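You operate a simulated robot arm through the tools that you are given. There is no shell and no other tool.

Carry out the task below with a simulated robot arm. There is one attempt and no reset: what you move stays moved.

TASK
Draw a cup of whey from vat 3 and swing it to SINK.
Fine: wind the cup UP before swinging; leave the teal switch, the grey button and the ribbed cups.

The check looks at the end state, three seconds after you hand in, the way a careful person would. Anything else that was tipped, shoved, dropped, spilled or broken makes it a failure.

THE ROBOT
A 7-joint arm with a two-finger parallel gripper, fixed in place. Base frame: the origin is on the floor under the middle of its stand, x ahead of it, y to its left, z up. Lengths are in mm, angles in degrees, forces in N, time in s.
With the tool pointing down near the work surface it reaches from about 300 to 700 mm from the base axis. Its first joint turns from -66.0 to 66.0 degrees. Payload 1.57 kg.
The TCP is the grasp point between the finger pads, 30 mm short of the fingertips. In the tool frame z runs along the fingers and y along their closing line. The gripper opens to 110 mm. The fingers are 24 mm wide and 12 mm thick; the gripper's body (48 by 112 mm) begins 78 mm behind the TCP.
Orientation is that of the tool frame in the base frame, as a unit quaternion [w, x, y, z]. With the fingers straight down and closing along the base's y, the tool's x points along the base's -x, its y along +y and its z along -z.

THE INTERFACE
- The arm moves only by the tool servo_tool. Its argument "commands" is a list of rows, each a list of 7 numbers: the gripper command, from -1 (fully open) to 1 (shut), values between in proportion, then the shift along the tool's x, y, z in mm, then the turn, a rotation vector about the tool's x, y, z in degrees. In form: [[hand, dx, dy, dz, rx, ry, rz], ...]. A call has 1 to 20 rows; each row shifts and turns the commanded pose from where the row before left it, along the tool's axes as they then stand. Rows are played at 5 a second. More than 50 mm and 8.6 degrees between two rows, or a gripper value outside its range, and nothing of the call is played. A pose out of reach is approached as far as the arm can. The call stops where the force on the tool passes 40 N (or 10 N more than at its start, if that is more) or the arm is blocked; 0.2 s more then pass. The fingers move at their own pace (about 108 mm/s each) and stop on an object; they squeeze with about 33 N. The grip force told is the motor's: it shows also when the fingers shut on nothing. Time passes only in rows, and 0.2 s behind the last, so rows that do not move let the fingers close. It gives the time, the measured TCP pose, the force on the tool (base axes), the opening and the grip force at its end, in the units of the frame above (readings bear some noise), with the torque about the TCP (base axes, N m) and any sound that the robot's microphone picked up, and new pictures: "pictures" is both (left out), scene, wrist or none.
- Cameras (640 x 400 px; columns grow to the right, rows downward): "scene" is fixed at [134.2, -379.6, 1396.4]; the picture's right is [0.95, -0.30, 0.00], its down [-0.19, -0.61, -0.77] and it looks along [0.23, 0.73, -0.64] (base axes); focal length 220 px, centre (320, 200). "wrist" rides on the gripper at [70, 16, -141] in the tool frame; the picture's right is [-0.23, 0.97, 0.00], its down [-0.86, -0.20, -0.48] and it looks along [-0.47, -0.11, 0.88] (tool axes); focal length 222 px, centre (320, 200). There is no depth. A picture from a camera that has moved, and an enlarged one, comes with that camera's place and axes in the base frame and with its lens.
- enlarge(camera, box): a new picture of the part [left, top, right, bottom] of that camera's present view, enlarged. No time passes.
- close_job(): hands the job in; it is judged then, once.

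Nothing tells you positions but the pictures and the camera data. Unless the task says otherwise, let go and move clear before handing in.

The tools are called after ">>>" by a JSON object that holds its "method" and its "body". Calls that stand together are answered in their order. servo_tool: Moves the arm, as the interface text tells. Its arguments: {"type":"object","properties":{"commands":{"type":"array","items":{"type":"array","items":{"type":"number"}}},"pictures":{"type":"string","enum":["both","scene","wrist","none"]}},"required":["commands"]} The other tools are called the same way: enlarge (camera, box) takes an enlarged picture of a part of a camera's view; close_job () hands the job in.

At the start:

```text
t: 0.0
tcp_pos: [375.2, -92.0, 1217.1]
orientation: [0.0, 0.0, 1.0, 0.001]
force: [0.1, -0.3, 0.6]
wrist_torque: [0.0, 0.0, -0.01]
width: 109.8
gripper_force: 0.0
```

scene: 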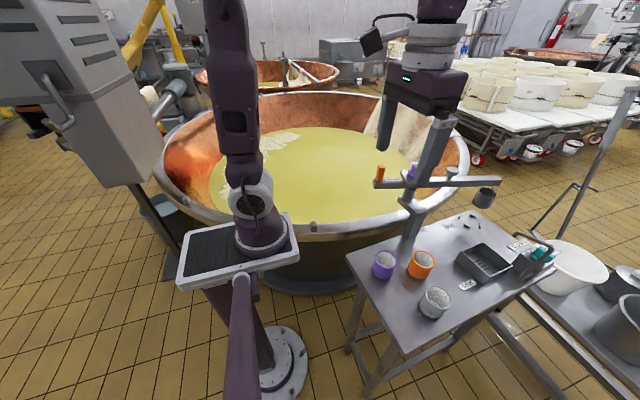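
wrist: 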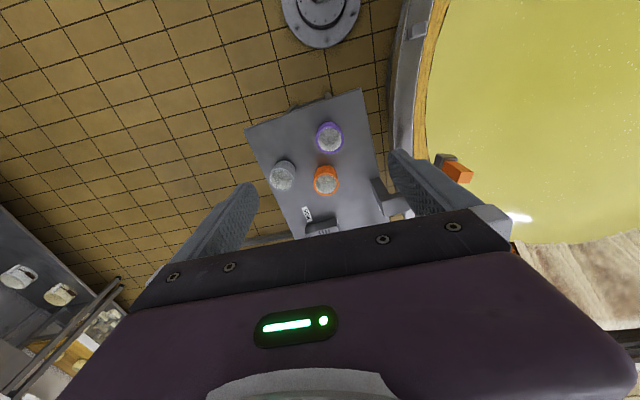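

I see a cheese vat, a small steel table with purple, orange and grey cups, and some boom/crane mechanism with a cup on its arm. I'll look closer at the parts before moving anything.

>>> {"method": "enlarge", "body": {"camera": "scene", "box": [340, 140, 580, 290]}}

>>> {"method": "enlarge", "body": {"camera": "scene", "box": [440, 200, 560, 275]}}

>>> {"method": "enlarge", "body": {"camera": "scene", "box": [360, 150, 510, 244]}}

>>> {"method": "enlarge", "body": {"camera": "wrist", "box": [230, 80, 480, 240]}}

```text
2.67 times, centred on (460, 215) of scene
camera zoom: at [134.2, -379.6, 1396.4], right [0.95, -0.3, 0.0], down [-0.19, -0.61, -0.77], along [0.23, 0.73, -0.64], focal length 588 px, centre (-53, 160)
```

zoom: 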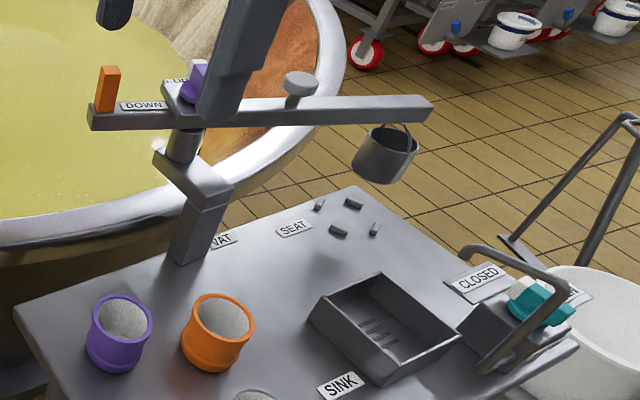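

```text
5.33 times, centred on (500, 238) of scene
camera zoom: at [134.2, -379.6, 1396.4], right [0.95, -0.3, 0.0], down [-0.19, -0.61, -0.77], along [0.23, 0.73, -0.64], focal length 1175 px, centre (-640, 0)
```

zoom: 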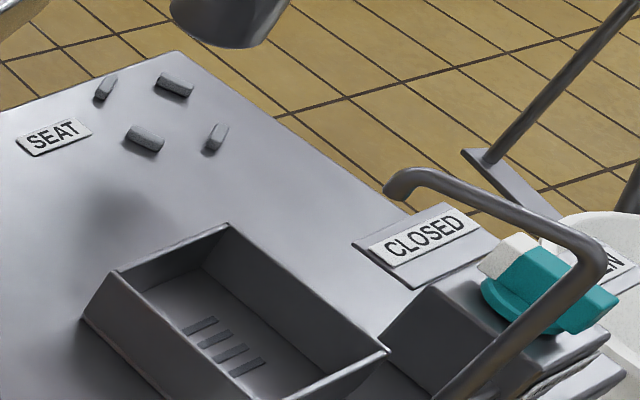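

```text
4.26 times, centred on (435, 197) of scene
camera zoom: at [134.2, -379.6, 1396.4], right [0.95, -0.3, 0.0], down [-0.19, -0.61, -0.77], along [0.23, 0.73, -0.64], focal length 938 px, centre (-169, 213)
```

zoom: 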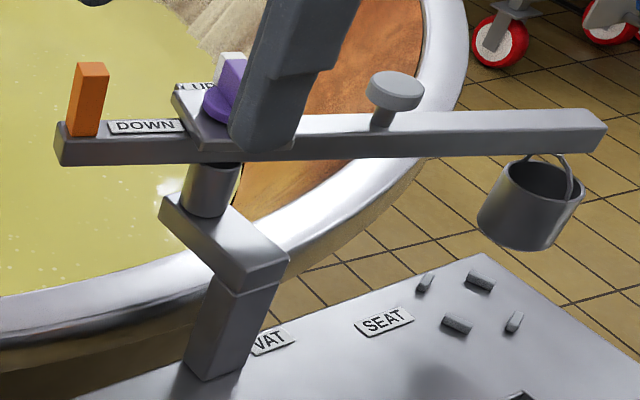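

```text
2.50 times, centred on (355, 160) of wrist
camera zoom: at [306.2, -75.3, 1357.2], right [0.23, 0.97, 0.0], down [0.86, -0.2, 0.48], along [0.47, -0.11, -0.88], focal length 555 px, centre (232, 300)
```

zoom: 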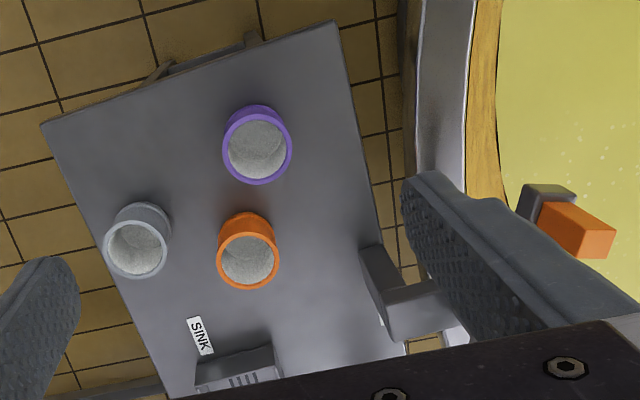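

The jib has an orange swing handle, a purple UP/DOWN lever and a hanging cup, which is probably over SEAT. I'll move the gripper back and up so the scene camera can see the mechanism clearly.

>>> {"method": "servo_tool", "body": {"commands": [[-1, 10, -40, -20, 0, 0, 0], [-1, 10, -40, -20, 0, 0, 0], [-1, 10, -40, -20, 0, 0, 0], [-1, 0, -40, 0, 0, 0, 0], [-1, 0, 0, 0, 0, 0, 0]], "pictures": "both"}}

```text
t: 1.2
tcp_pos: [343.1, -251.6, 1275.2]
orientation: [0.0, 0.0, 1.0, 0.0]
force: [0.1, 0.0, -0.3]
wrist_torque: [0.01, -0.03, -0.02]
width: 109.8
gripper_force: 0.0
camera wrist: at [274.7, -234.8, 1415.1], right [0.23, 0.97, 0.0], down [0.86, -0.2, 0.48], along [0.47, -0.11, -0.88], focal length 222 px, centre (320, 200)
```

scene: 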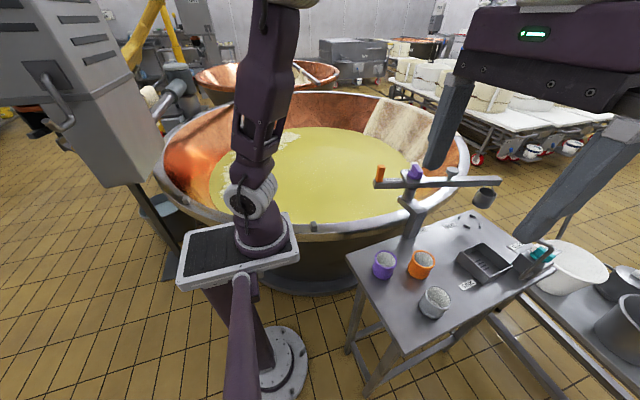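
wrist: 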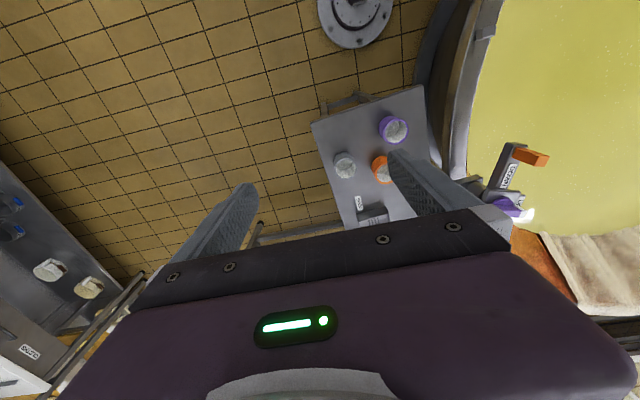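

>>> {"method": "enlarge", "body": {"camera": "scene", "box": [360, 150, 510, 244]}}

>>> {"method": "enlarge", "body": {"camera": "wrist", "box": [440, 110, 600, 210]}}

>>> {"method": "enlarge", "body": {"camera": "scene", "box": [340, 200, 570, 344]}}

>>> {"method": "enlarge", "body": {"camera": "scene", "box": [370, 155, 450, 205]}}

```text
4.26 times, centred on (435, 197) of scene
camera zoom: at [134.2, -379.6, 1396.4], right [0.95, -0.3, 0.0], down [-0.19, -0.61, -0.77], along [0.23, 0.73, -0.64], focal length 938 px, centre (-169, 213)
```

zoom: 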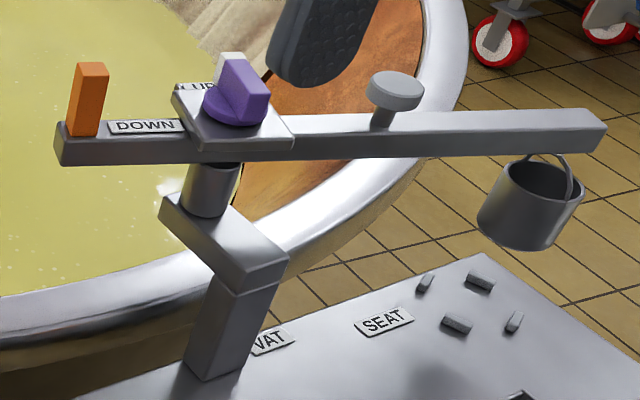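

```text
4.00 times, centred on (520, 160) of wrist
camera zoom: at [274.7, -234.8, 1415.1], right [0.23, 0.97, 0.0], down [0.86, -0.2, 0.48], along [0.47, -0.11, -0.88], focal length 888 px, centre (-480, 360)
```

zoom: 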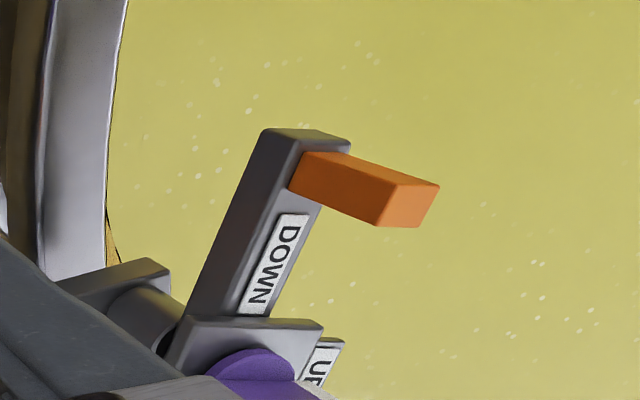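

```text
2.78 times, centred on (455, 272) of scene
camera zoom: at [134.2, -379.6, 1396.4], right [0.95, -0.3, 0.0], down [-0.19, -0.61, -0.77], along [0.23, 0.73, -0.64], focal length 612 px, centre (-55, 0)
```

zoom: 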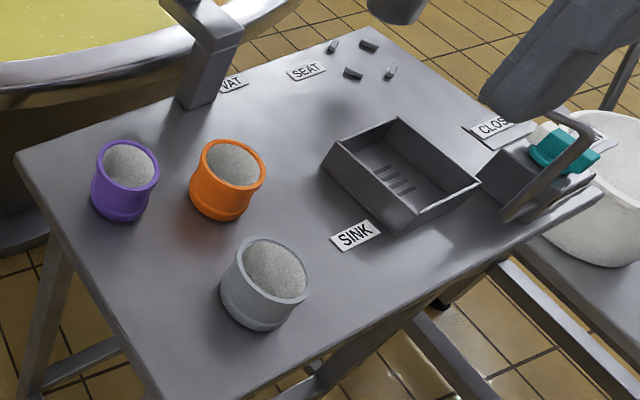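

```text
8.00 times, centred on (410, 180) of scene
camera zoom: at [134.2, -379.6, 1396.4], right [0.95, -0.3, 0.0], down [-0.19, -0.61, -0.77], along [0.23, 0.73, -0.64], focal length 1763 px, centre (-400, 360)
```

zoom: 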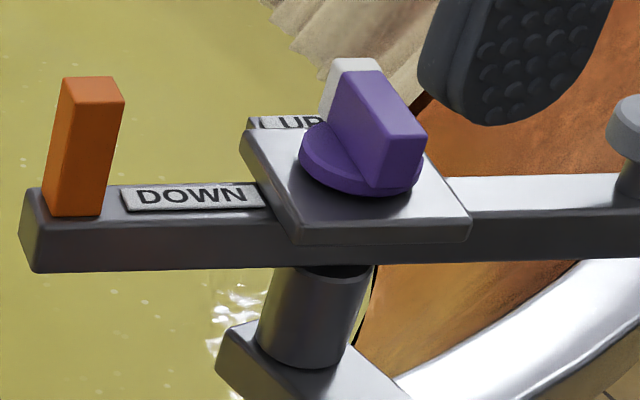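

The layout is clear now: the purple knob sits on the jib's pivot at about (599, 87, 1005) and points at UP. The orange handle is at about (482, 109, 1049), and the cup hangs over SEAT. I'll bring the wrist camera closer for better measurements.

>>> {"method": "servo_tool", "body": {"commands": [[-1, -17, 40, 10, 0, 0, 0], [-1, -17, 40, 10, 0, 0, 0], [-1, -17, 40, 10, 0, 0, 0], [-1, -17, 40, 10, 0, 0, 0], [-1, -17, 40, 10, 0, 0, 0], [-1, -17, 40, 10, 0, 0, 0], [-1, 0, 0, 0, 0, 0, 0]], "pictures": "both"}}

```text
t: 2.8
tcp_pos: [447.1, -10.5, 1217.6]
orientation: [0.0, 0.0, 1.0, 0.001]
force: [0.1, 0.4, 0.1]
wrist_torque: [0.03, 0.02, 0.0]
width: 110.1
gripper_force: 0.1
camera wrist: at [378.3, 4.9, 1357.3], right [0.23, 0.97, 0.0], down [0.86, -0.2, 0.48], along [0.47, -0.11, -0.88], focal length 222 px, centre (320, 200)
```

scene: 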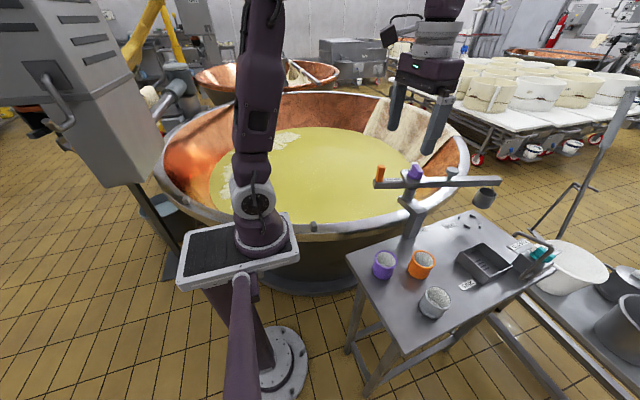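
wrist: 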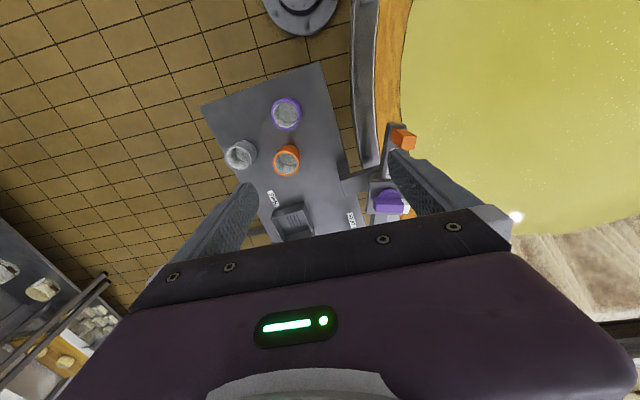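

>>> {"method": "enlarge", "body": {"camera": "wrist", "box": [330, 110, 490, 210]}}

>>> {"method": "enlarge", "body": {"camera": "wrist", "box": [240, 80, 440, 240]}}

>>> {"method": "enlarge", "body": {"camera": "scene", "box": [365, 140, 525, 240]}}

```text
4.00 times, centred on (410, 160) of wrist
camera zoom: at [378.3, 4.9, 1357.3], right [0.23, 0.97, 0.0], down [0.86, -0.2, 0.48], along [0.47, -0.11, -0.88], focal length 888 px, centre (-40, 360)
```

zoom: 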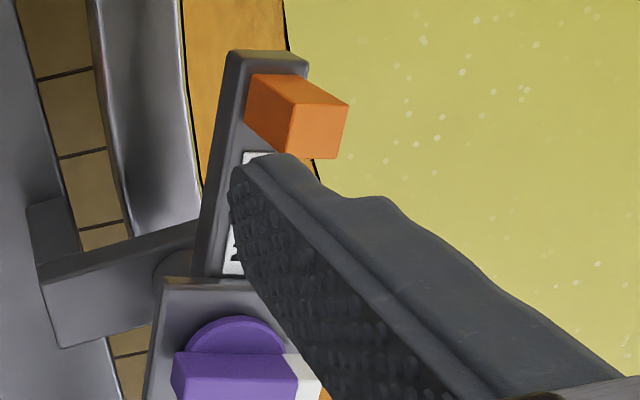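

```text
2.50 times, centred on (340, 160) of wrist
camera zoom: at [378.3, 4.9, 1357.3], right [0.23, 0.97, 0.0], down [0.86, -0.2, 0.48], along [0.47, -0.11, -0.88], focal length 555 px, centre (270, 300)
```

zoom: 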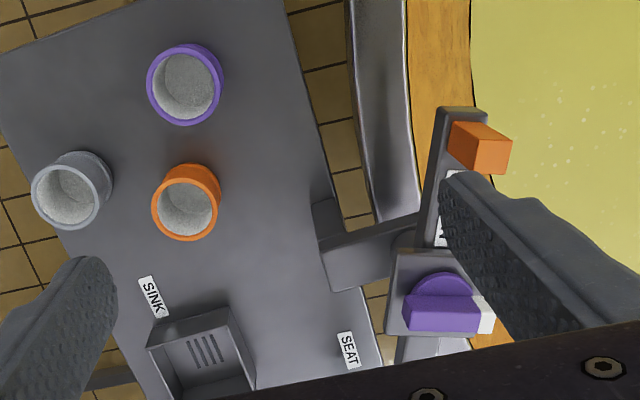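

```text
4.00 times, centred on (445, 190) of scene
camera zoom: at [134.2, -379.6, 1396.4], right [0.95, -0.3, 0.0], down [-0.19, -0.61, -0.77], along [0.23, 0.73, -0.64], focal length 882 px, centre (-180, 240)
```

zoom: 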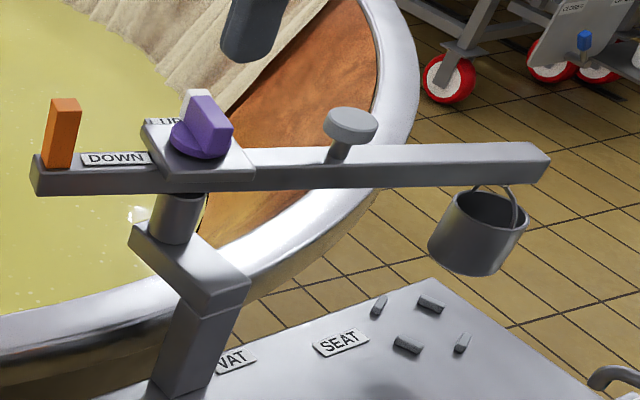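

The two cameras agree: handle top at about (481, 108, 1050), knob at about (588, 80, 1039), jib pointing about -14.5°. I'll hover above the orange handle with the gripper yawed so it closes across the jib, then check the alignment.

>>> {"method": "servo_tool", "body": {"commands": [[-1, -11, 40, 20, 0, 0, 0], [-1, -11, 40, 20, 0, 0, 0], [-1, -12, 40, 20, 0, 0, 0], [-0.4, 0, 0, 17, 0, 0, 7.25], [-0.4, 0, 0, 10, 0, 0, 7.25], [-0.4, 0, 0, 0, 0, 0, 0]], "pictures": "both"}}

```text
t: 4.2
tcp_pos: [483.4, 107.9, 1129.4]
orientation: [0.0, 0.127, 0.992, 0.0]
force: [0.3, 0.6, -0.2]
wrist_torque: [0.0, 0.0, -0.01]
width: 77.0
gripper_force: 0.1
camera wrist: at [420.4, 140.7, 1269.0], right [0.46, 0.89, 0.0], down [0.78, -0.41, 0.48], along [0.42, -0.22, -0.88], focal length 222 px, centre (320, 200)
```

scene: 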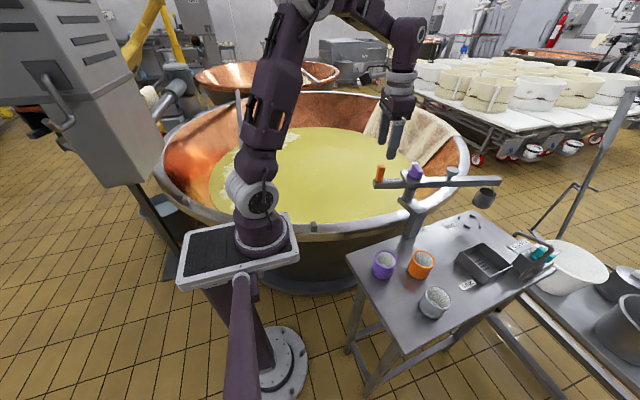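
wrist: 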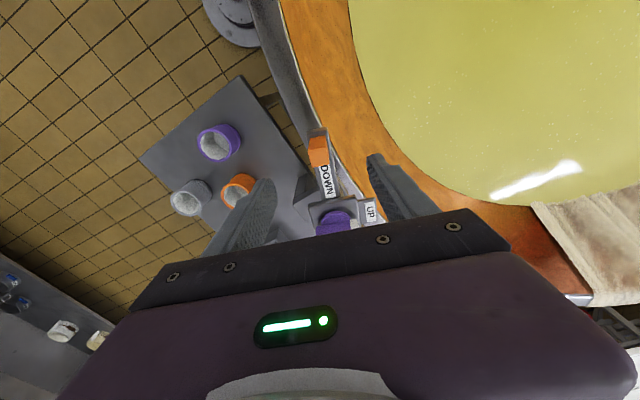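

>>> {"method": "enlarge", "body": {"camera": "wrist", "box": [240, 110, 440, 240]}}

>>> {"method": "enlarge", "body": {"camera": "scene", "box": [360, 110, 460, 210]}}

```text
3.08 times, centred on (340, 175) of wrist
camera zoom: at [420.4, 140.7, 1269.0], right [0.46, 0.89, 0.0], down [0.78, -0.41, 0.48], along [0.42, -0.22, -0.88], focal length 684 px, centre (258, 277)
```

zoom: 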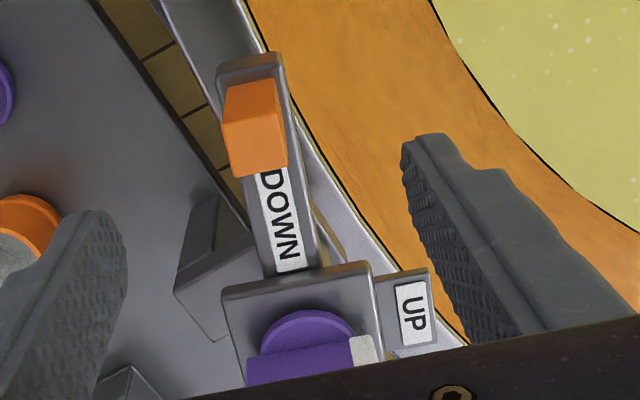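

```text
4.00 times, centred on (410, 160) of scene
camera zoom: at [134.2, -379.6, 1396.4], right [0.95, -0.3, 0.0], down [-0.19, -0.61, -0.77], along [0.23, 0.73, -0.64], focal length 882 px, centre (-40, 360)
```

zoom: 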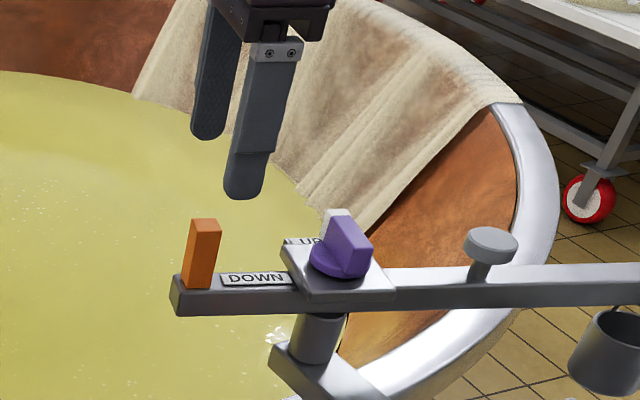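

The handle is lined up, at (483, 107). Before I touch it I'll hover over the purple knob to get the pivot position accurately.

>>> {"method": "servo_tool", "body": {"commands": [[-0.4, -40, 0, 0, 0, 0, 0], [-0.4, -40, 0, 0, 0, 0, 0], [-0.4, -28, 0, 0, 0, 0, 0], [-0.4, 0, 0, 0, 0, 0, 0]], "pictures": "wrist"}}

>>> {"method": "enlarge", "body": {"camera": "wrist", "box": [240, 100, 440, 230]}}

>>> {"method": "enlarge", "body": {"camera": "scene", "box": [370, 130, 470, 210]}}

```text
t: 5.2
tcp_pos: [585.7, 80.8, 1129.1]
orientation: [0.0, 0.126, 0.992, 0.0]
force: [1.1, 0.3, 0.8]
wrist_torque: [-0.01, -0.03, -0.02]
width: 77.2
gripper_force: 0.0
camera wrist: at [523.3, 114.6, 1268.5], right [0.46, 0.89, 0.0], down [0.78, -0.41, 0.48], along [0.42, -0.22, -0.88], focal length 222 px, centre (320, 200)
```

wrist: 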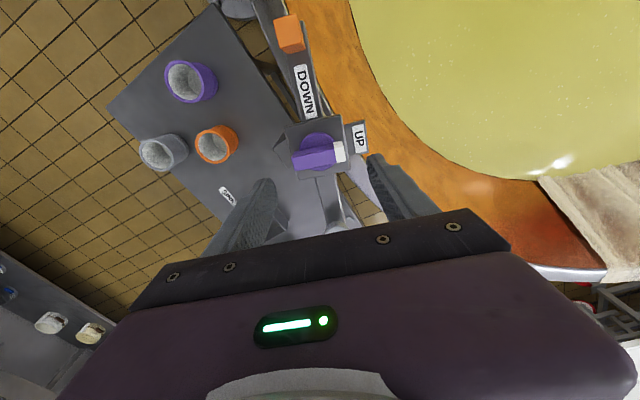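

```text
3.08 times, centred on (340, 165) of wrist
camera zoom: at [523.3, 114.6, 1268.5], right [0.46, 0.89, 0.0], down [0.78, -0.41, 0.48], along [0.42, -0.22, -0.88], focal length 684 px, centre (258, 308)
```

zoom: 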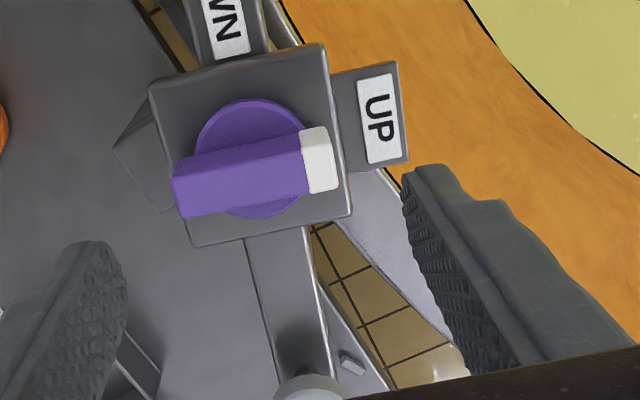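

```text
5.00 times, centred on (420, 170) of scene
camera zoom: at [134.2, -379.6, 1396.4], right [0.95, -0.3, 0.0], down [-0.19, -0.61, -0.77], along [0.23, 0.73, -0.64], focal length 1102 px, centre (-180, 350)
```

zoom: 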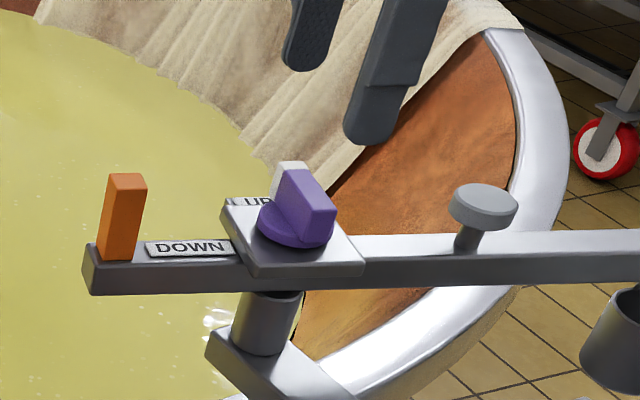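

The pivot is at about (588.5, 78), with the handle at radius 110 mm and the jib top at z≈1000. Next I'll descend over the orange handle and grip it.

>>> {"method": "servo_tool", "body": {"commands": [[-0.4, 40, 0, 0, 0, 0, 0], [-0.4, 40, 0, 0, 0, 0, 0], [-0.4, 26.3, -0.4, 0, 0, 0, 0.9], [-0.4, 0, 0, 0, 0, 0, 0], [-0.4, 0, 0, 30, 0, 0, 0], [-0.4, 0, 0, 30, 0, 0, 0], [-0.4, 0, 0, 20, 0, 0, 0], [-0.4, 0, 0, 12, 0, 0, 0], [-0.4, 0, 0, 0, 0, 0, 0]], "pictures": "both"}}

>>> {"method": "enlarge", "body": {"camera": "wrist", "box": [240, 100, 440, 230]}}

>>> {"method": "enlarge", "body": {"camera": "scene", "box": [350, 120, 470, 210]}}

```text
t: 7.2
tcp_pos: [482.0, 107.6, 1037.7]
orientation: [0.0, 0.134, 0.991, 0.0]
force: [-0.5, -0.9, -0.3]
wrist_torque: [-0.01, -0.05, 0.01]
width: 77.0
gripper_force: 0.1
camera wrist: at [420.4, 142.3, 1177.5], right [0.48, 0.88, 0.0], down [0.77, -0.42, 0.48], along [0.42, -0.23, -0.88], focal length 222 px, centre (320, 200)
```

scene: 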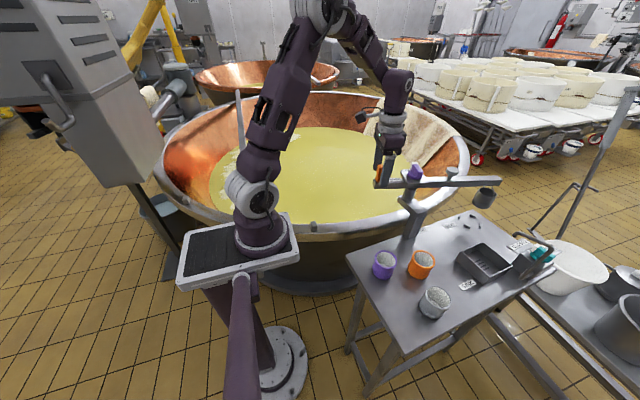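
wrist: 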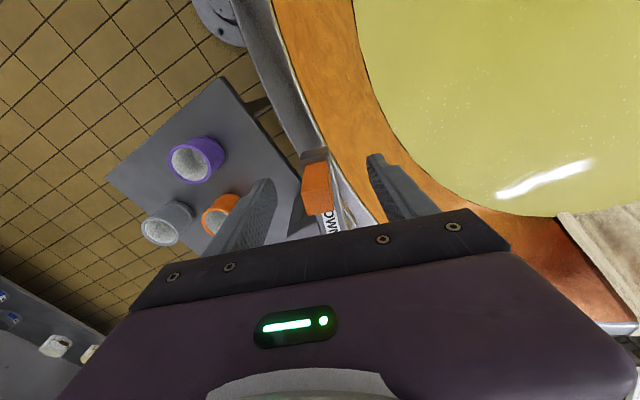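

```text
3.08 times, centred on (340, 165) of wrist
camera zoom: at [420.4, 142.3, 1177.5], right [0.48, 0.88, 0.0], down [0.77, -0.42, 0.48], along [0.42, -0.23, -0.88], focal length 684 px, centre (258, 308)
```

zoom: 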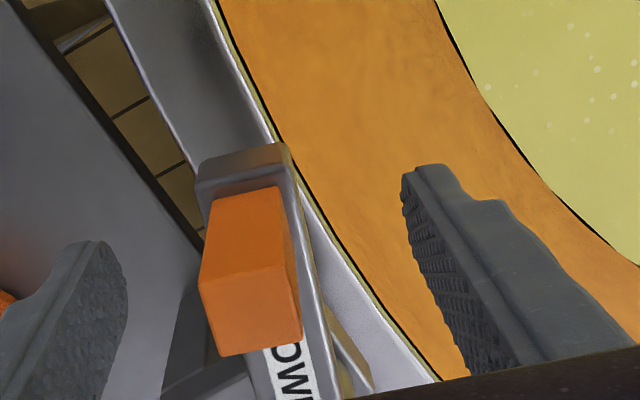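

```text
4.44 times, centred on (410, 165) of scene
camera zoom: at [134.2, -379.6, 1396.4], right [0.95, -0.3, 0.0], down [-0.19, -0.61, -0.77], along [0.23, 0.73, -0.64], focal length 980 px, centre (-80, 356)
```

zoom: 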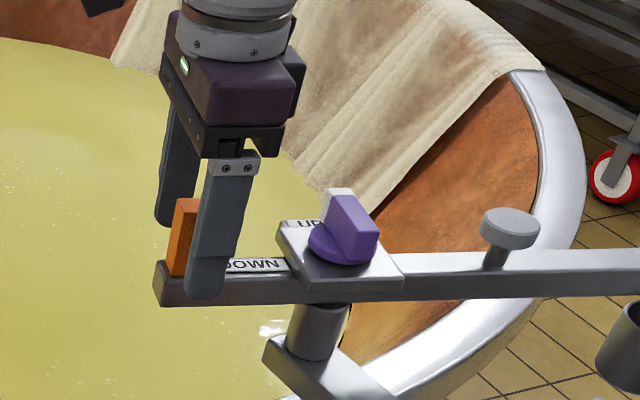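

The handle sits between the fingers, so I'll close on it and watch the forces.

>>> {"method": "servo_tool", "body": {"commands": [[0.3, 0, 0, 0, 0, 0, 0], [0.6, 0, 0, 0, 0, 0, 0], [1, 0, 0, 0, 0, 0, 0], [1, 0, 0, 0, 0, 0, 0]], "pictures": "scene"}}

```text
t: 8.2
tcp_pos: [481.3, 106.8, 1037.5]
orientation: [-0.001, 0.134, 0.991, 0.0]
force: [-1.5, -2.3, -1.5]
wrist_torque: [0.28, 0.0, -0.15]
width: 20.8
gripper_force: 34.5
```

scene: 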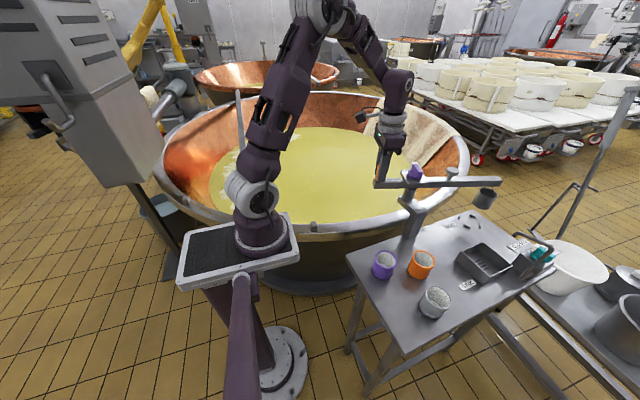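

I have a firm grip at 20.8 mm width. I'll try a small counter-clockwise swing, moving the cup toward the vat, and watch the forces.

>>> {"method": "servo_tool", "body": {"commands": [[1, -0.02, -1.92, 0, 0, 0, -1], [1, -0.07, -3.84, 0, 0, 0, -2], [1, -0.15, -5.76, 0, 0, 0, -3], [1, -0.15, -5.76, 0, 0, 0, -3], [1, -0.07, -3.84, 0, 0, 0, -2], [1, 0, 0, 0, 0, 0, 0]], "pictures": "scene"}}

```text
t: 9.6
tcp_pos: [477.9, 88.2, 1038.2]
orientation: [-0.001, 0.039, 0.999, 0.0]
force: [-11.4, 1.4, -4.5]
wrist_torque: [0.37, 0.95, -0.03]
width: 20.8
gripper_force: 34.5
```

scene: 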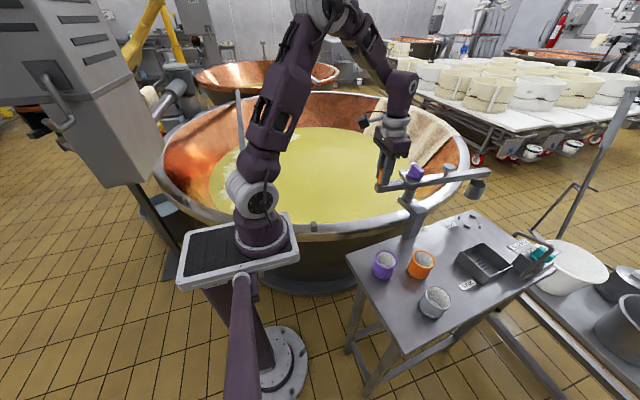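

The jib swings easily, but some radial force is building up. I'll loosen the grip to a few mm of play so the handle can centre itself, then compare positions.

>>> {"method": "servo_tool", "body": {"commands": [[0.56, 0, 0, 0, 0, 0, 0], [0.56, 0, 0, 0, 0, 0, 0], [0.56, 0, 0, 0, 0, 0, 0]], "pictures": "both"}}

>>> {"method": "enlarge", "body": {"camera": "wrist", "box": [240, 100, 440, 230]}}

>>> {"method": "enlarge", "body": {"camera": "scene", "box": [360, 130, 500, 220]}}

```text
t: 10.4
tcp_pos: [479.4, 86.8, 1039.2]
orientation: [0.0, 0.04, 0.999, 0.0]
force: [-0.1, 0.4, 0.0]
wrist_torque: [0.01, 0.03, 0.0]
width: 24.2
gripper_force: 0.1
camera wrist: at [412.2, 109.0, 1177.7], right [0.3, 0.95, 0.0], down [0.84, -0.26, 0.48], along [0.46, -0.14, -0.88], focal length 222 px, centre (320, 200)
```

scene: 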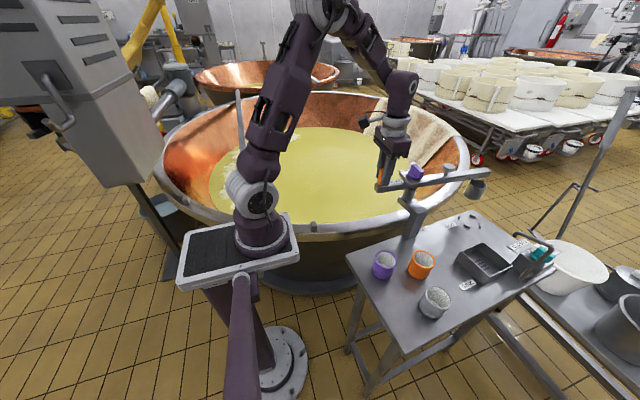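
wrist: 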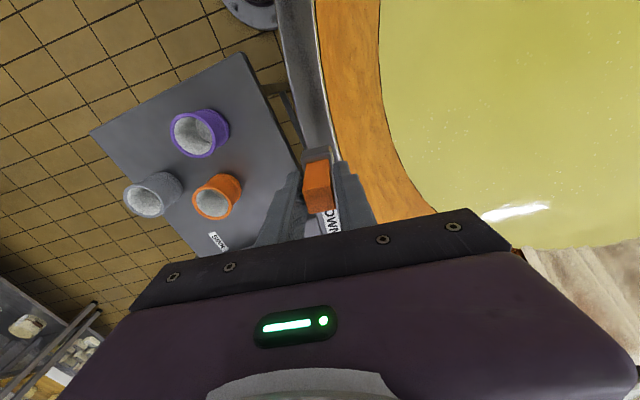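

```text
3.08 times, centred on (340, 165) of wrist
camera zoom: at [412.2, 109.0, 1177.7], right [0.3, 0.95, 0.0], down [0.84, -0.26, 0.48], along [0.46, -0.14, -0.88], focal length 684 px, centre (258, 308)
```

zoom: 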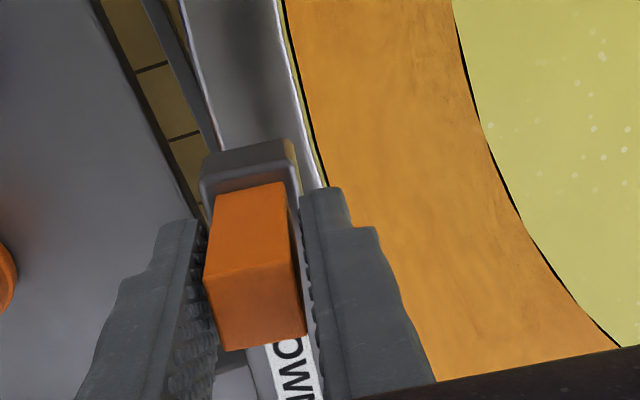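

```text
4.44 times, centred on (430, 175) of scene
camera zoom: at [134.2, -379.6, 1396.4], right [0.95, -0.3, 0.0], down [-0.19, -0.61, -0.77], along [0.23, 0.73, -0.64], focal length 980 px, centre (-169, 311)
```

zoom: 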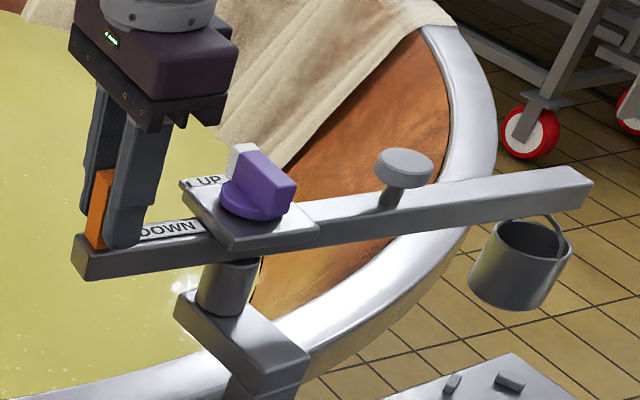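

The handle is now loose and centred, with forces near zero. I'll keep swinging counter-clockwise with the loose straddle, ramping smoothly.

>>> {"method": "servo_tool", "body": {"commands": [[0.56, -0.02, -1.92, 0, 0, 0, -1], [0.56, -0.07, -3.84, 0, 0, 0, -2], [0.56, -0.15, -5.76, 0, 0, 0, -3], [0.56, -0.15, -5.76, 0, 0, 0, -3], [0.56, -0.15, -5.76, 0, 0, 0, -3], [0.56, -0.15, -5.76, 0, 0, 0, -3], [0.56, -0.15, -5.76, 0, 0, 0, -3], [0.56, -0.15, -5.76, 0, 0, 0, -3], [0.56, -0.07, -3.84, 0, 0, 0, -2], [0.56, -0.02, -1.92, 0, 0, 0, -1], [0.56, 0, 0, 0, 0, 0, 0]], "pictures": "both"}}

>>> {"method": "enlarge", "body": {"camera": "wrist", "box": [240, 100, 440, 230]}}

>>> {"method": "enlarge", "body": {"camera": "scene", "box": [360, 120, 500, 220]}}

```text
t: 12.8
tcp_pos: [484.2, 41.0, 1038.9]
orientation: [0.0, -0.171, 0.985, 0.0]
force: [-0.5, 2.0, 0.3]
wrist_torque: [0.03, 0.0, 0.0]
width: 24.8
gripper_force: 0.6
camera wrist: at [414.0, 33.3, 1177.2], right [-0.11, 0.99, 0.0], down [0.87, 0.1, 0.48], along [0.48, 0.05, -0.88], focal length 222 px, centre (320, 200)
```

scene: 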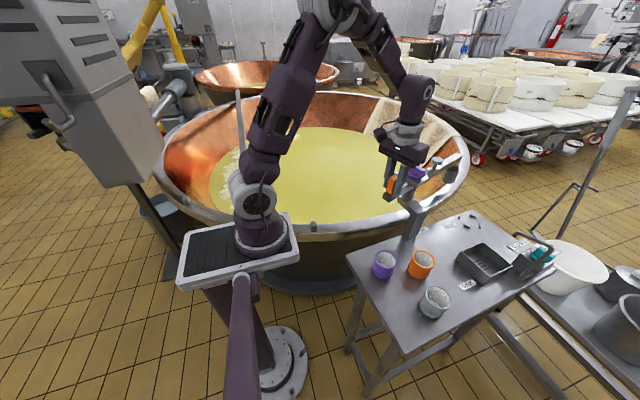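
wrist: 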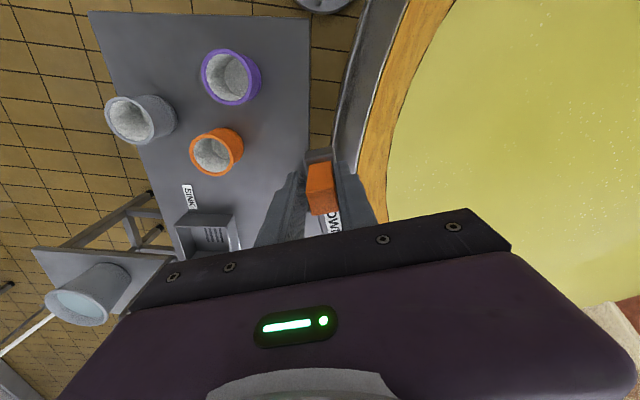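

```text
3.08 times, centred on (340, 165) of wrist
camera zoom: at [414.0, 33.3, 1177.2], right [-0.11, 0.99, 0.0], down [0.87, 0.1, 0.48], along [0.48, 0.05, -0.88], focal length 684 px, centre (258, 308)
```

zoom: 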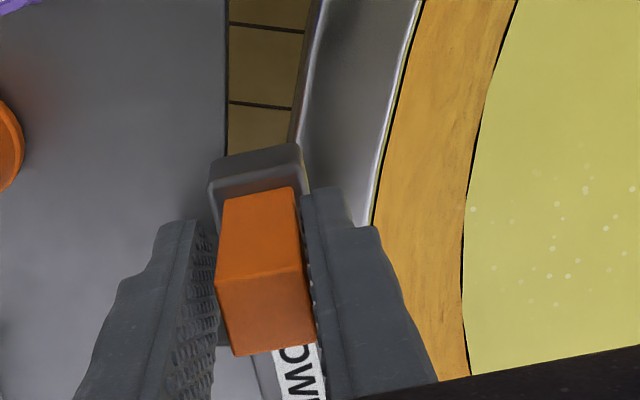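

```text
4.00 times, centred on (430, 170) of scene
camera zoom: at [134.2, -379.6, 1396.4], right [0.95, -0.3, 0.0], down [-0.19, -0.61, -0.77], along [0.23, 0.73, -0.64], focal length 882 px, centre (-120, 320)
```

zoom: 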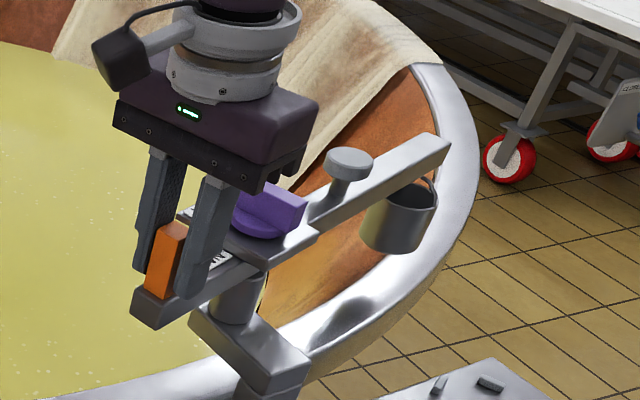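

The loose straddle works well and the forces are tiny. The cup is crossing the rim with clearance, so I'll continue.

>>> {"method": "servo_tool", "body": {"commands": [[0.56, -0.02, -1.92, 0, 0, 0, -1], [0.56, -0.07, -3.84, 0, 0, 0, -2], [0.56, -0.15, -5.76, 0, 0, 0, -3], [0.56, -0.15, -5.76, 0, 0, 0, -3], [0.56, -0.15, -5.76, 0, 0, 0, -3], [0.56, -0.15, -5.76, 0, 0, 0, -3], [0.56, -0.15, -5.76, 0, 0, 0, -3], [0.56, -0.15, -5.76, 0, 0, 0, -3], [0.56, -0.15, -5.76, 0, 0, 0, -3], [0.56, -0.15, -5.76, 0, 0, 0, -3], [0.56, -0.15, -5.76, 0, 0, 0, -3], [0.56, -0.15, -5.76, 0, 0, 0, -3], [0.56, -0.07, -3.84, 0, 0, 0, -2], [0.56, -0.02, -1.92, 0, 0, 0, -1], [0.56, 0, 0, 0, 0, 0, 0]], "pictures": "both"}}

>>> {"method": "enlarge", "body": {"camera": "scene", "box": [340, 110, 500, 220]}}

>>> {"method": "enlarge", "body": {"camera": "wrist", "box": [240, 100, 440, 230]}}

```text
t: 16.0
tcp_pos: [524.9, -12.5, 1038.8]
orientation: [0.0, -0.466, 0.885, 0.0]
force: [-1.2, 0.1, -0.4]
wrist_torque: [-0.03, 0.03, 0.0]
width: 24.8
gripper_force: 0.2
camera wrist: at [473.7, -60.9, 1178.8], right [-0.68, 0.74, 0.0], down [0.65, 0.59, 0.48], along [0.35, 0.32, -0.88], focal length 222 px, centre (320, 200)
```

scene: 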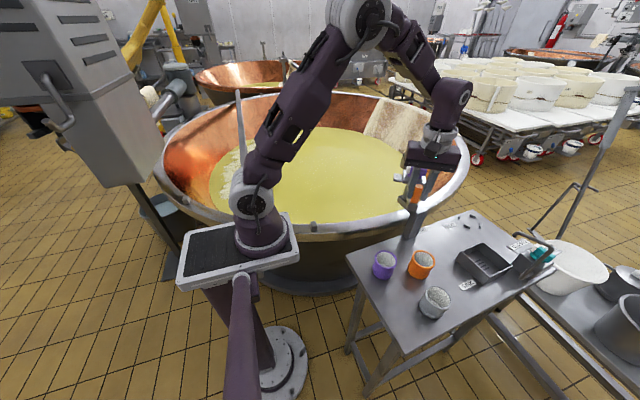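
wrist: 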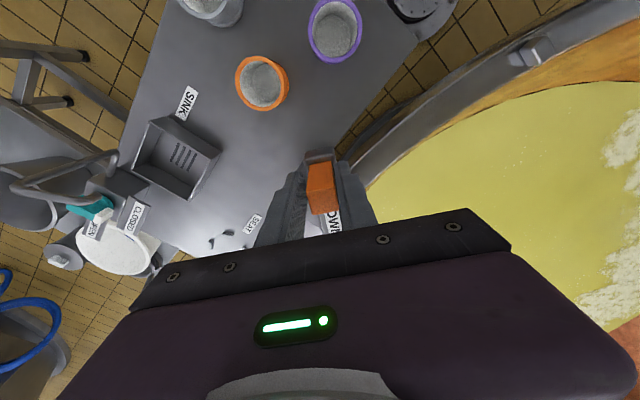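

```text
3.64 times, centred on (420, 165) of scene
camera zoom: at [134.2, -379.6, 1396.4], right [0.95, -0.3, 0.0], down [-0.19, -0.61, -0.77], along [0.23, 0.73, -0.64], focal length 801 px, centre (-44, 327)
```

zoom: 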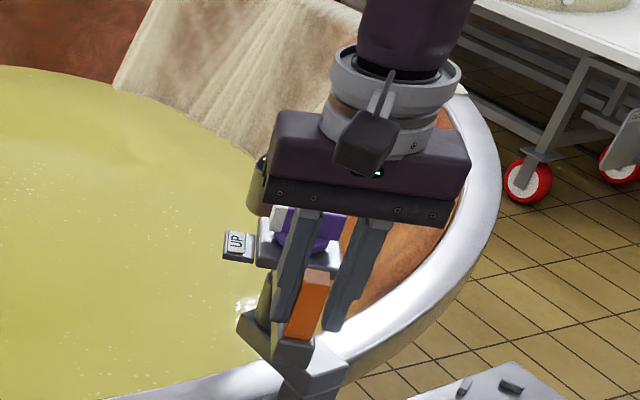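

```text
3.08 times, centred on (340, 165) of wrist
camera zoom: at [473.7, -60.9, 1178.8], right [-0.68, 0.74, 0.0], down [0.65, 0.59, 0.48], along [0.35, 0.32, -0.88], focal length 684 px, centre (258, 308)
```

zoom: 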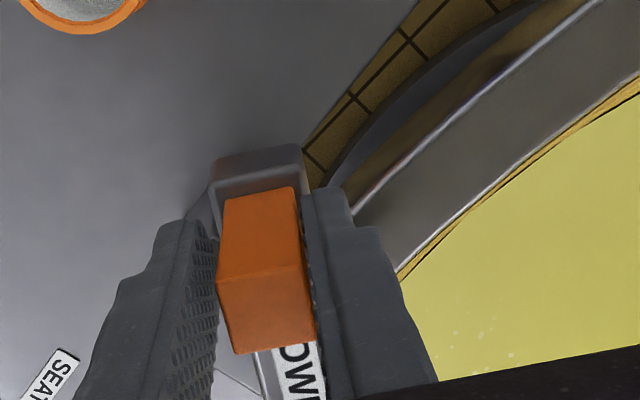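

The cup is over the vat wall now. I'll do the last 40° or so, so the cup hangs well inside over the whey.

>>> {"method": "servo_tool", "body": {"commands": [[0.56, -0.02, -1.92, 0, 0, 0, -1], [0.56, -0.07, -3.84, 0, 0, 0, -2], [0.56, -0.15, -5.76, 0, 0, 0, -3], [0.56, -0.15, -5.76, 0, 0, 0, -3], [0.56, -0.15, -5.76, 0, 0, 0, -3], [0.56, -0.15, -5.76, 0, 0, 0, -3], [0.56, -0.15, -5.76, 0, 0, 0, -3], [0.56, -0.15, -5.76, 0, 0, 0, -3], [0.56, -0.15, -5.76, 0, 0, 0, -3], [0.56, -0.15, -5.76, 0, 0, 0, -3], [0.56, -0.15, -5.76, 0, 0, 0, -3], [0.56, -0.15, -5.76, 0, 0, 0, -3], [0.56, -0.07, -3.84, 0, 0, 0, -2], [0.56, -0.07, -3.84, 0, 0, 0, -2], [0.56, -0.02, -1.92, 0, 0, 0, -1], [0.56, 0, 0, 0, 0, 0, 0]], "pictures": "both"}}

>>> {"method": "enlarge", "body": {"camera": "scene", "box": [340, 110, 500, 220]}}

>>> {"method": "enlarge", "body": {"camera": "wrist", "box": [240, 100, 440, 230]}}

```text
t: 19.4
tcp_pos: [595.3, -34.0, 1038.8]
orientation: [0.0, 0.729, -0.684, 0.001]
force: [0.1, -0.4, 0.2]
wrist_torque: [0.03, -0.02, 0.0]
width: 24.2
gripper_force: 0.0
camera wrist: at [584.5, -103.9, 1178.1], right [-0.99, 0.17, 0.0], down [0.15, 0.87, 0.48], along [0.08, 0.47, -0.88], focal length 222 px, centre (320, 200)
```

scene: 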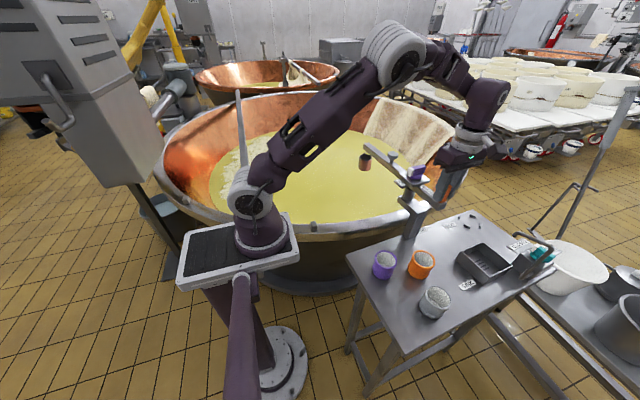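
wrist: 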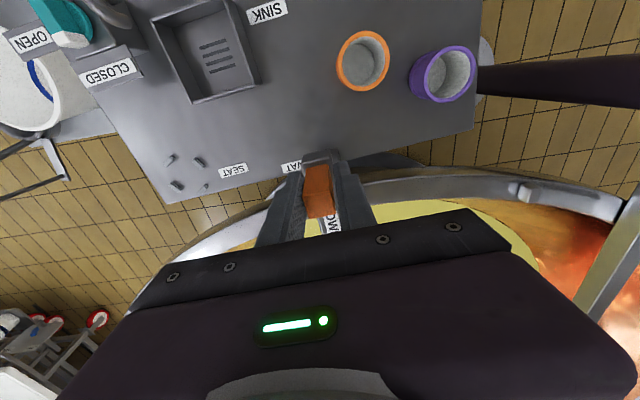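

```text
3.64 times, centred on (420, 165) of scene
camera zoom: at [134.2, -379.6, 1396.4], right [0.95, -0.3, 0.0], down [-0.19, -0.61, -0.77], along [0.23, 0.73, -0.64], focal length 801 px, centre (-44, 327)
```

zoom: 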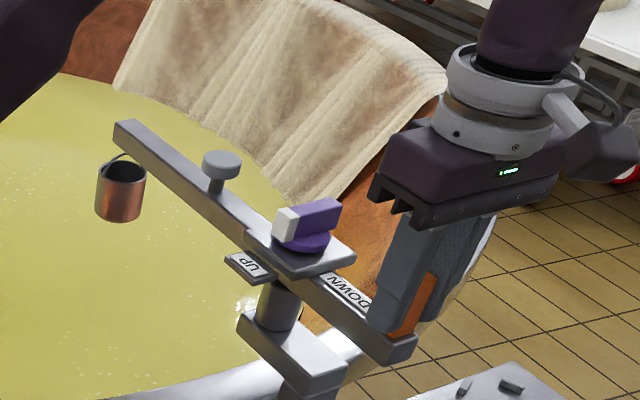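

```text
3.08 times, centred on (340, 165) of wrist
camera zoom: at [584.5, -103.9, 1178.1], right [-0.99, 0.17, 0.0], down [0.15, 0.87, 0.48], along [0.08, 0.47, -0.88], focal length 684 px, centre (258, 308)
```

zoom: 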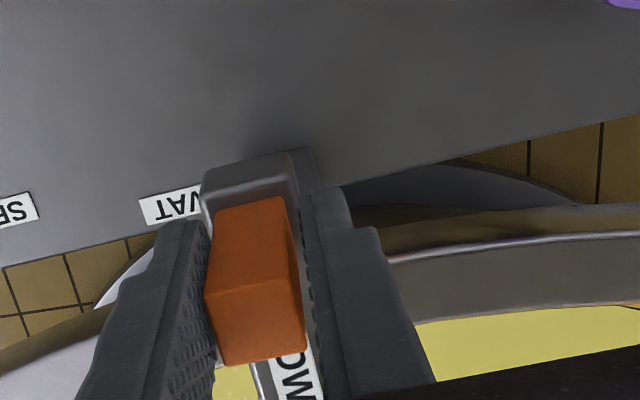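

The cup hangs over the whey with the jib at about 94°. I'll release the handle, lift clear, move over the purple knob and yaw 90° so I can grip its bar.

>>> {"method": "servo_tool", "body": {"commands": [[0.0, 0, 0, 0, 0, 0, 0], [0.0, 0, 0, 0, 0, 0, 0], [0.0, 0, 0, -30, 0, 0, 0], [0.0, 0, 0, -30, 0, 0, 0], [0.0, 0, 0, -32, 0, 0, 0], [0.0, -40, 0, 0, 0, 0, 0], [0.0, -40, 0, 0, 0, 0, 0], [0.0, -30, 0, 0, 0, 0, 0], [0.0, 0, 0, 0, 0, 0, 8.18], [0.0, 0, 0, 0, 0, 0, 8.18], [0.0, 0, 0, 0, 0, 0, 8.18], [0.0, 0, 0, 0, 0, 0, 8.18], [0.0, 0, 0, 0, 0, 0, 8.18], [0.0, 0, 0, 0, 0, 0, 8.18], [0.0, 0, 0, 0, 0, 0, 8.18], [0.0, 0, 0, 0, 0, 0, 8.18], [0.0, 0, 0, 0, 0, 0, 8.18], [0.0, 0, 0, 0, 0, 0, 8.18], [0.0, 0, 0, 0, 0, 0, 8.2], [0.0, 0, 0, 0, 0, 0, 0]], "pictures": "both"}}

>>> {"method": "enlarge", "body": {"camera": "wrist", "box": [240, 100, 440, 230]}}

>>> {"method": "enlarge", "body": {"camera": "scene", "box": [340, 110, 500, 220]}}

```text
t: 23.6
tcp_pos: [589.7, 76.4, 1130.2]
orientation: [0.0, -0.031, 1.0, 0.0]
force: [0.0, 0.4, 1.0]
wrist_torque: [0.0, 0.02, 0.01]
width: 55.3
gripper_force: 0.1
camera wrist: at [519.4, 89.0, 1269.7], right [0.17, 0.99, 0.0], down [0.87, -0.15, 0.48], along [0.47, -0.08, -0.88], focal length 222 px, centre (320, 200)
```

scene: 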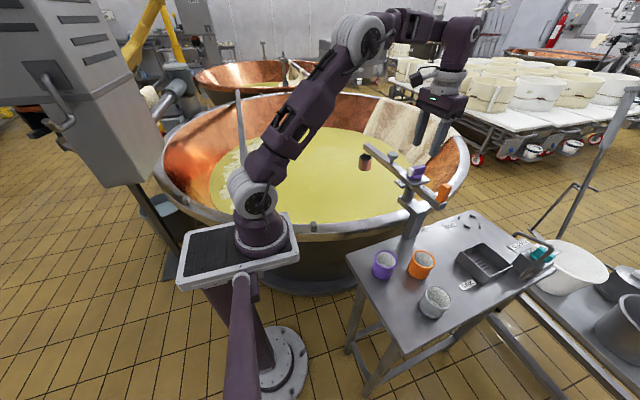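
wrist: 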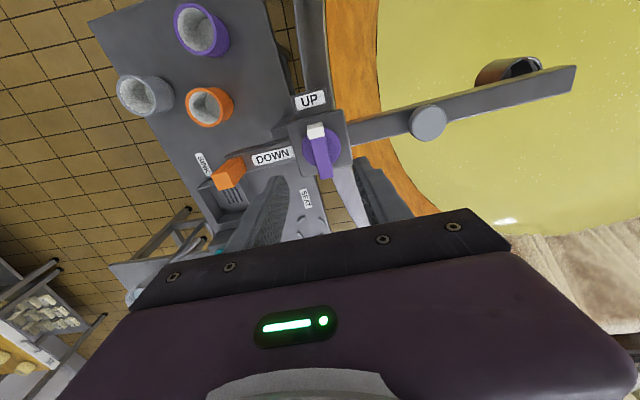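

```text
3.08 times, centred on (340, 165) of wrist
camera zoom: at [519.4, 89.0, 1269.7], right [0.17, 0.99, 0.0], down [0.87, -0.15, 0.48], along [0.47, -0.08, -0.88], focal length 684 px, centre (258, 308)
```

zoom: 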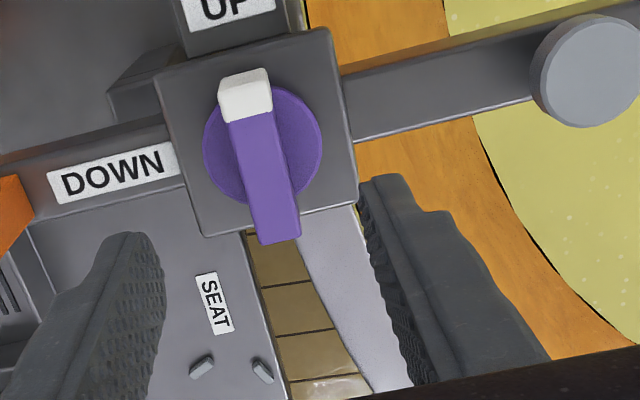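

```text
3.64 times, centred on (420, 165) of scene
camera zoom: at [134.2, -379.6, 1396.4], right [0.95, -0.3, 0.0], down [-0.19, -0.61, -0.77], along [0.23, 0.73, -0.64], focal length 801 px, centre (-44, 327)
```

zoom: 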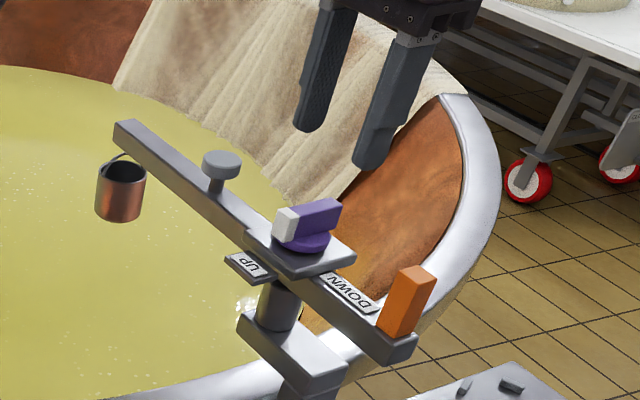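

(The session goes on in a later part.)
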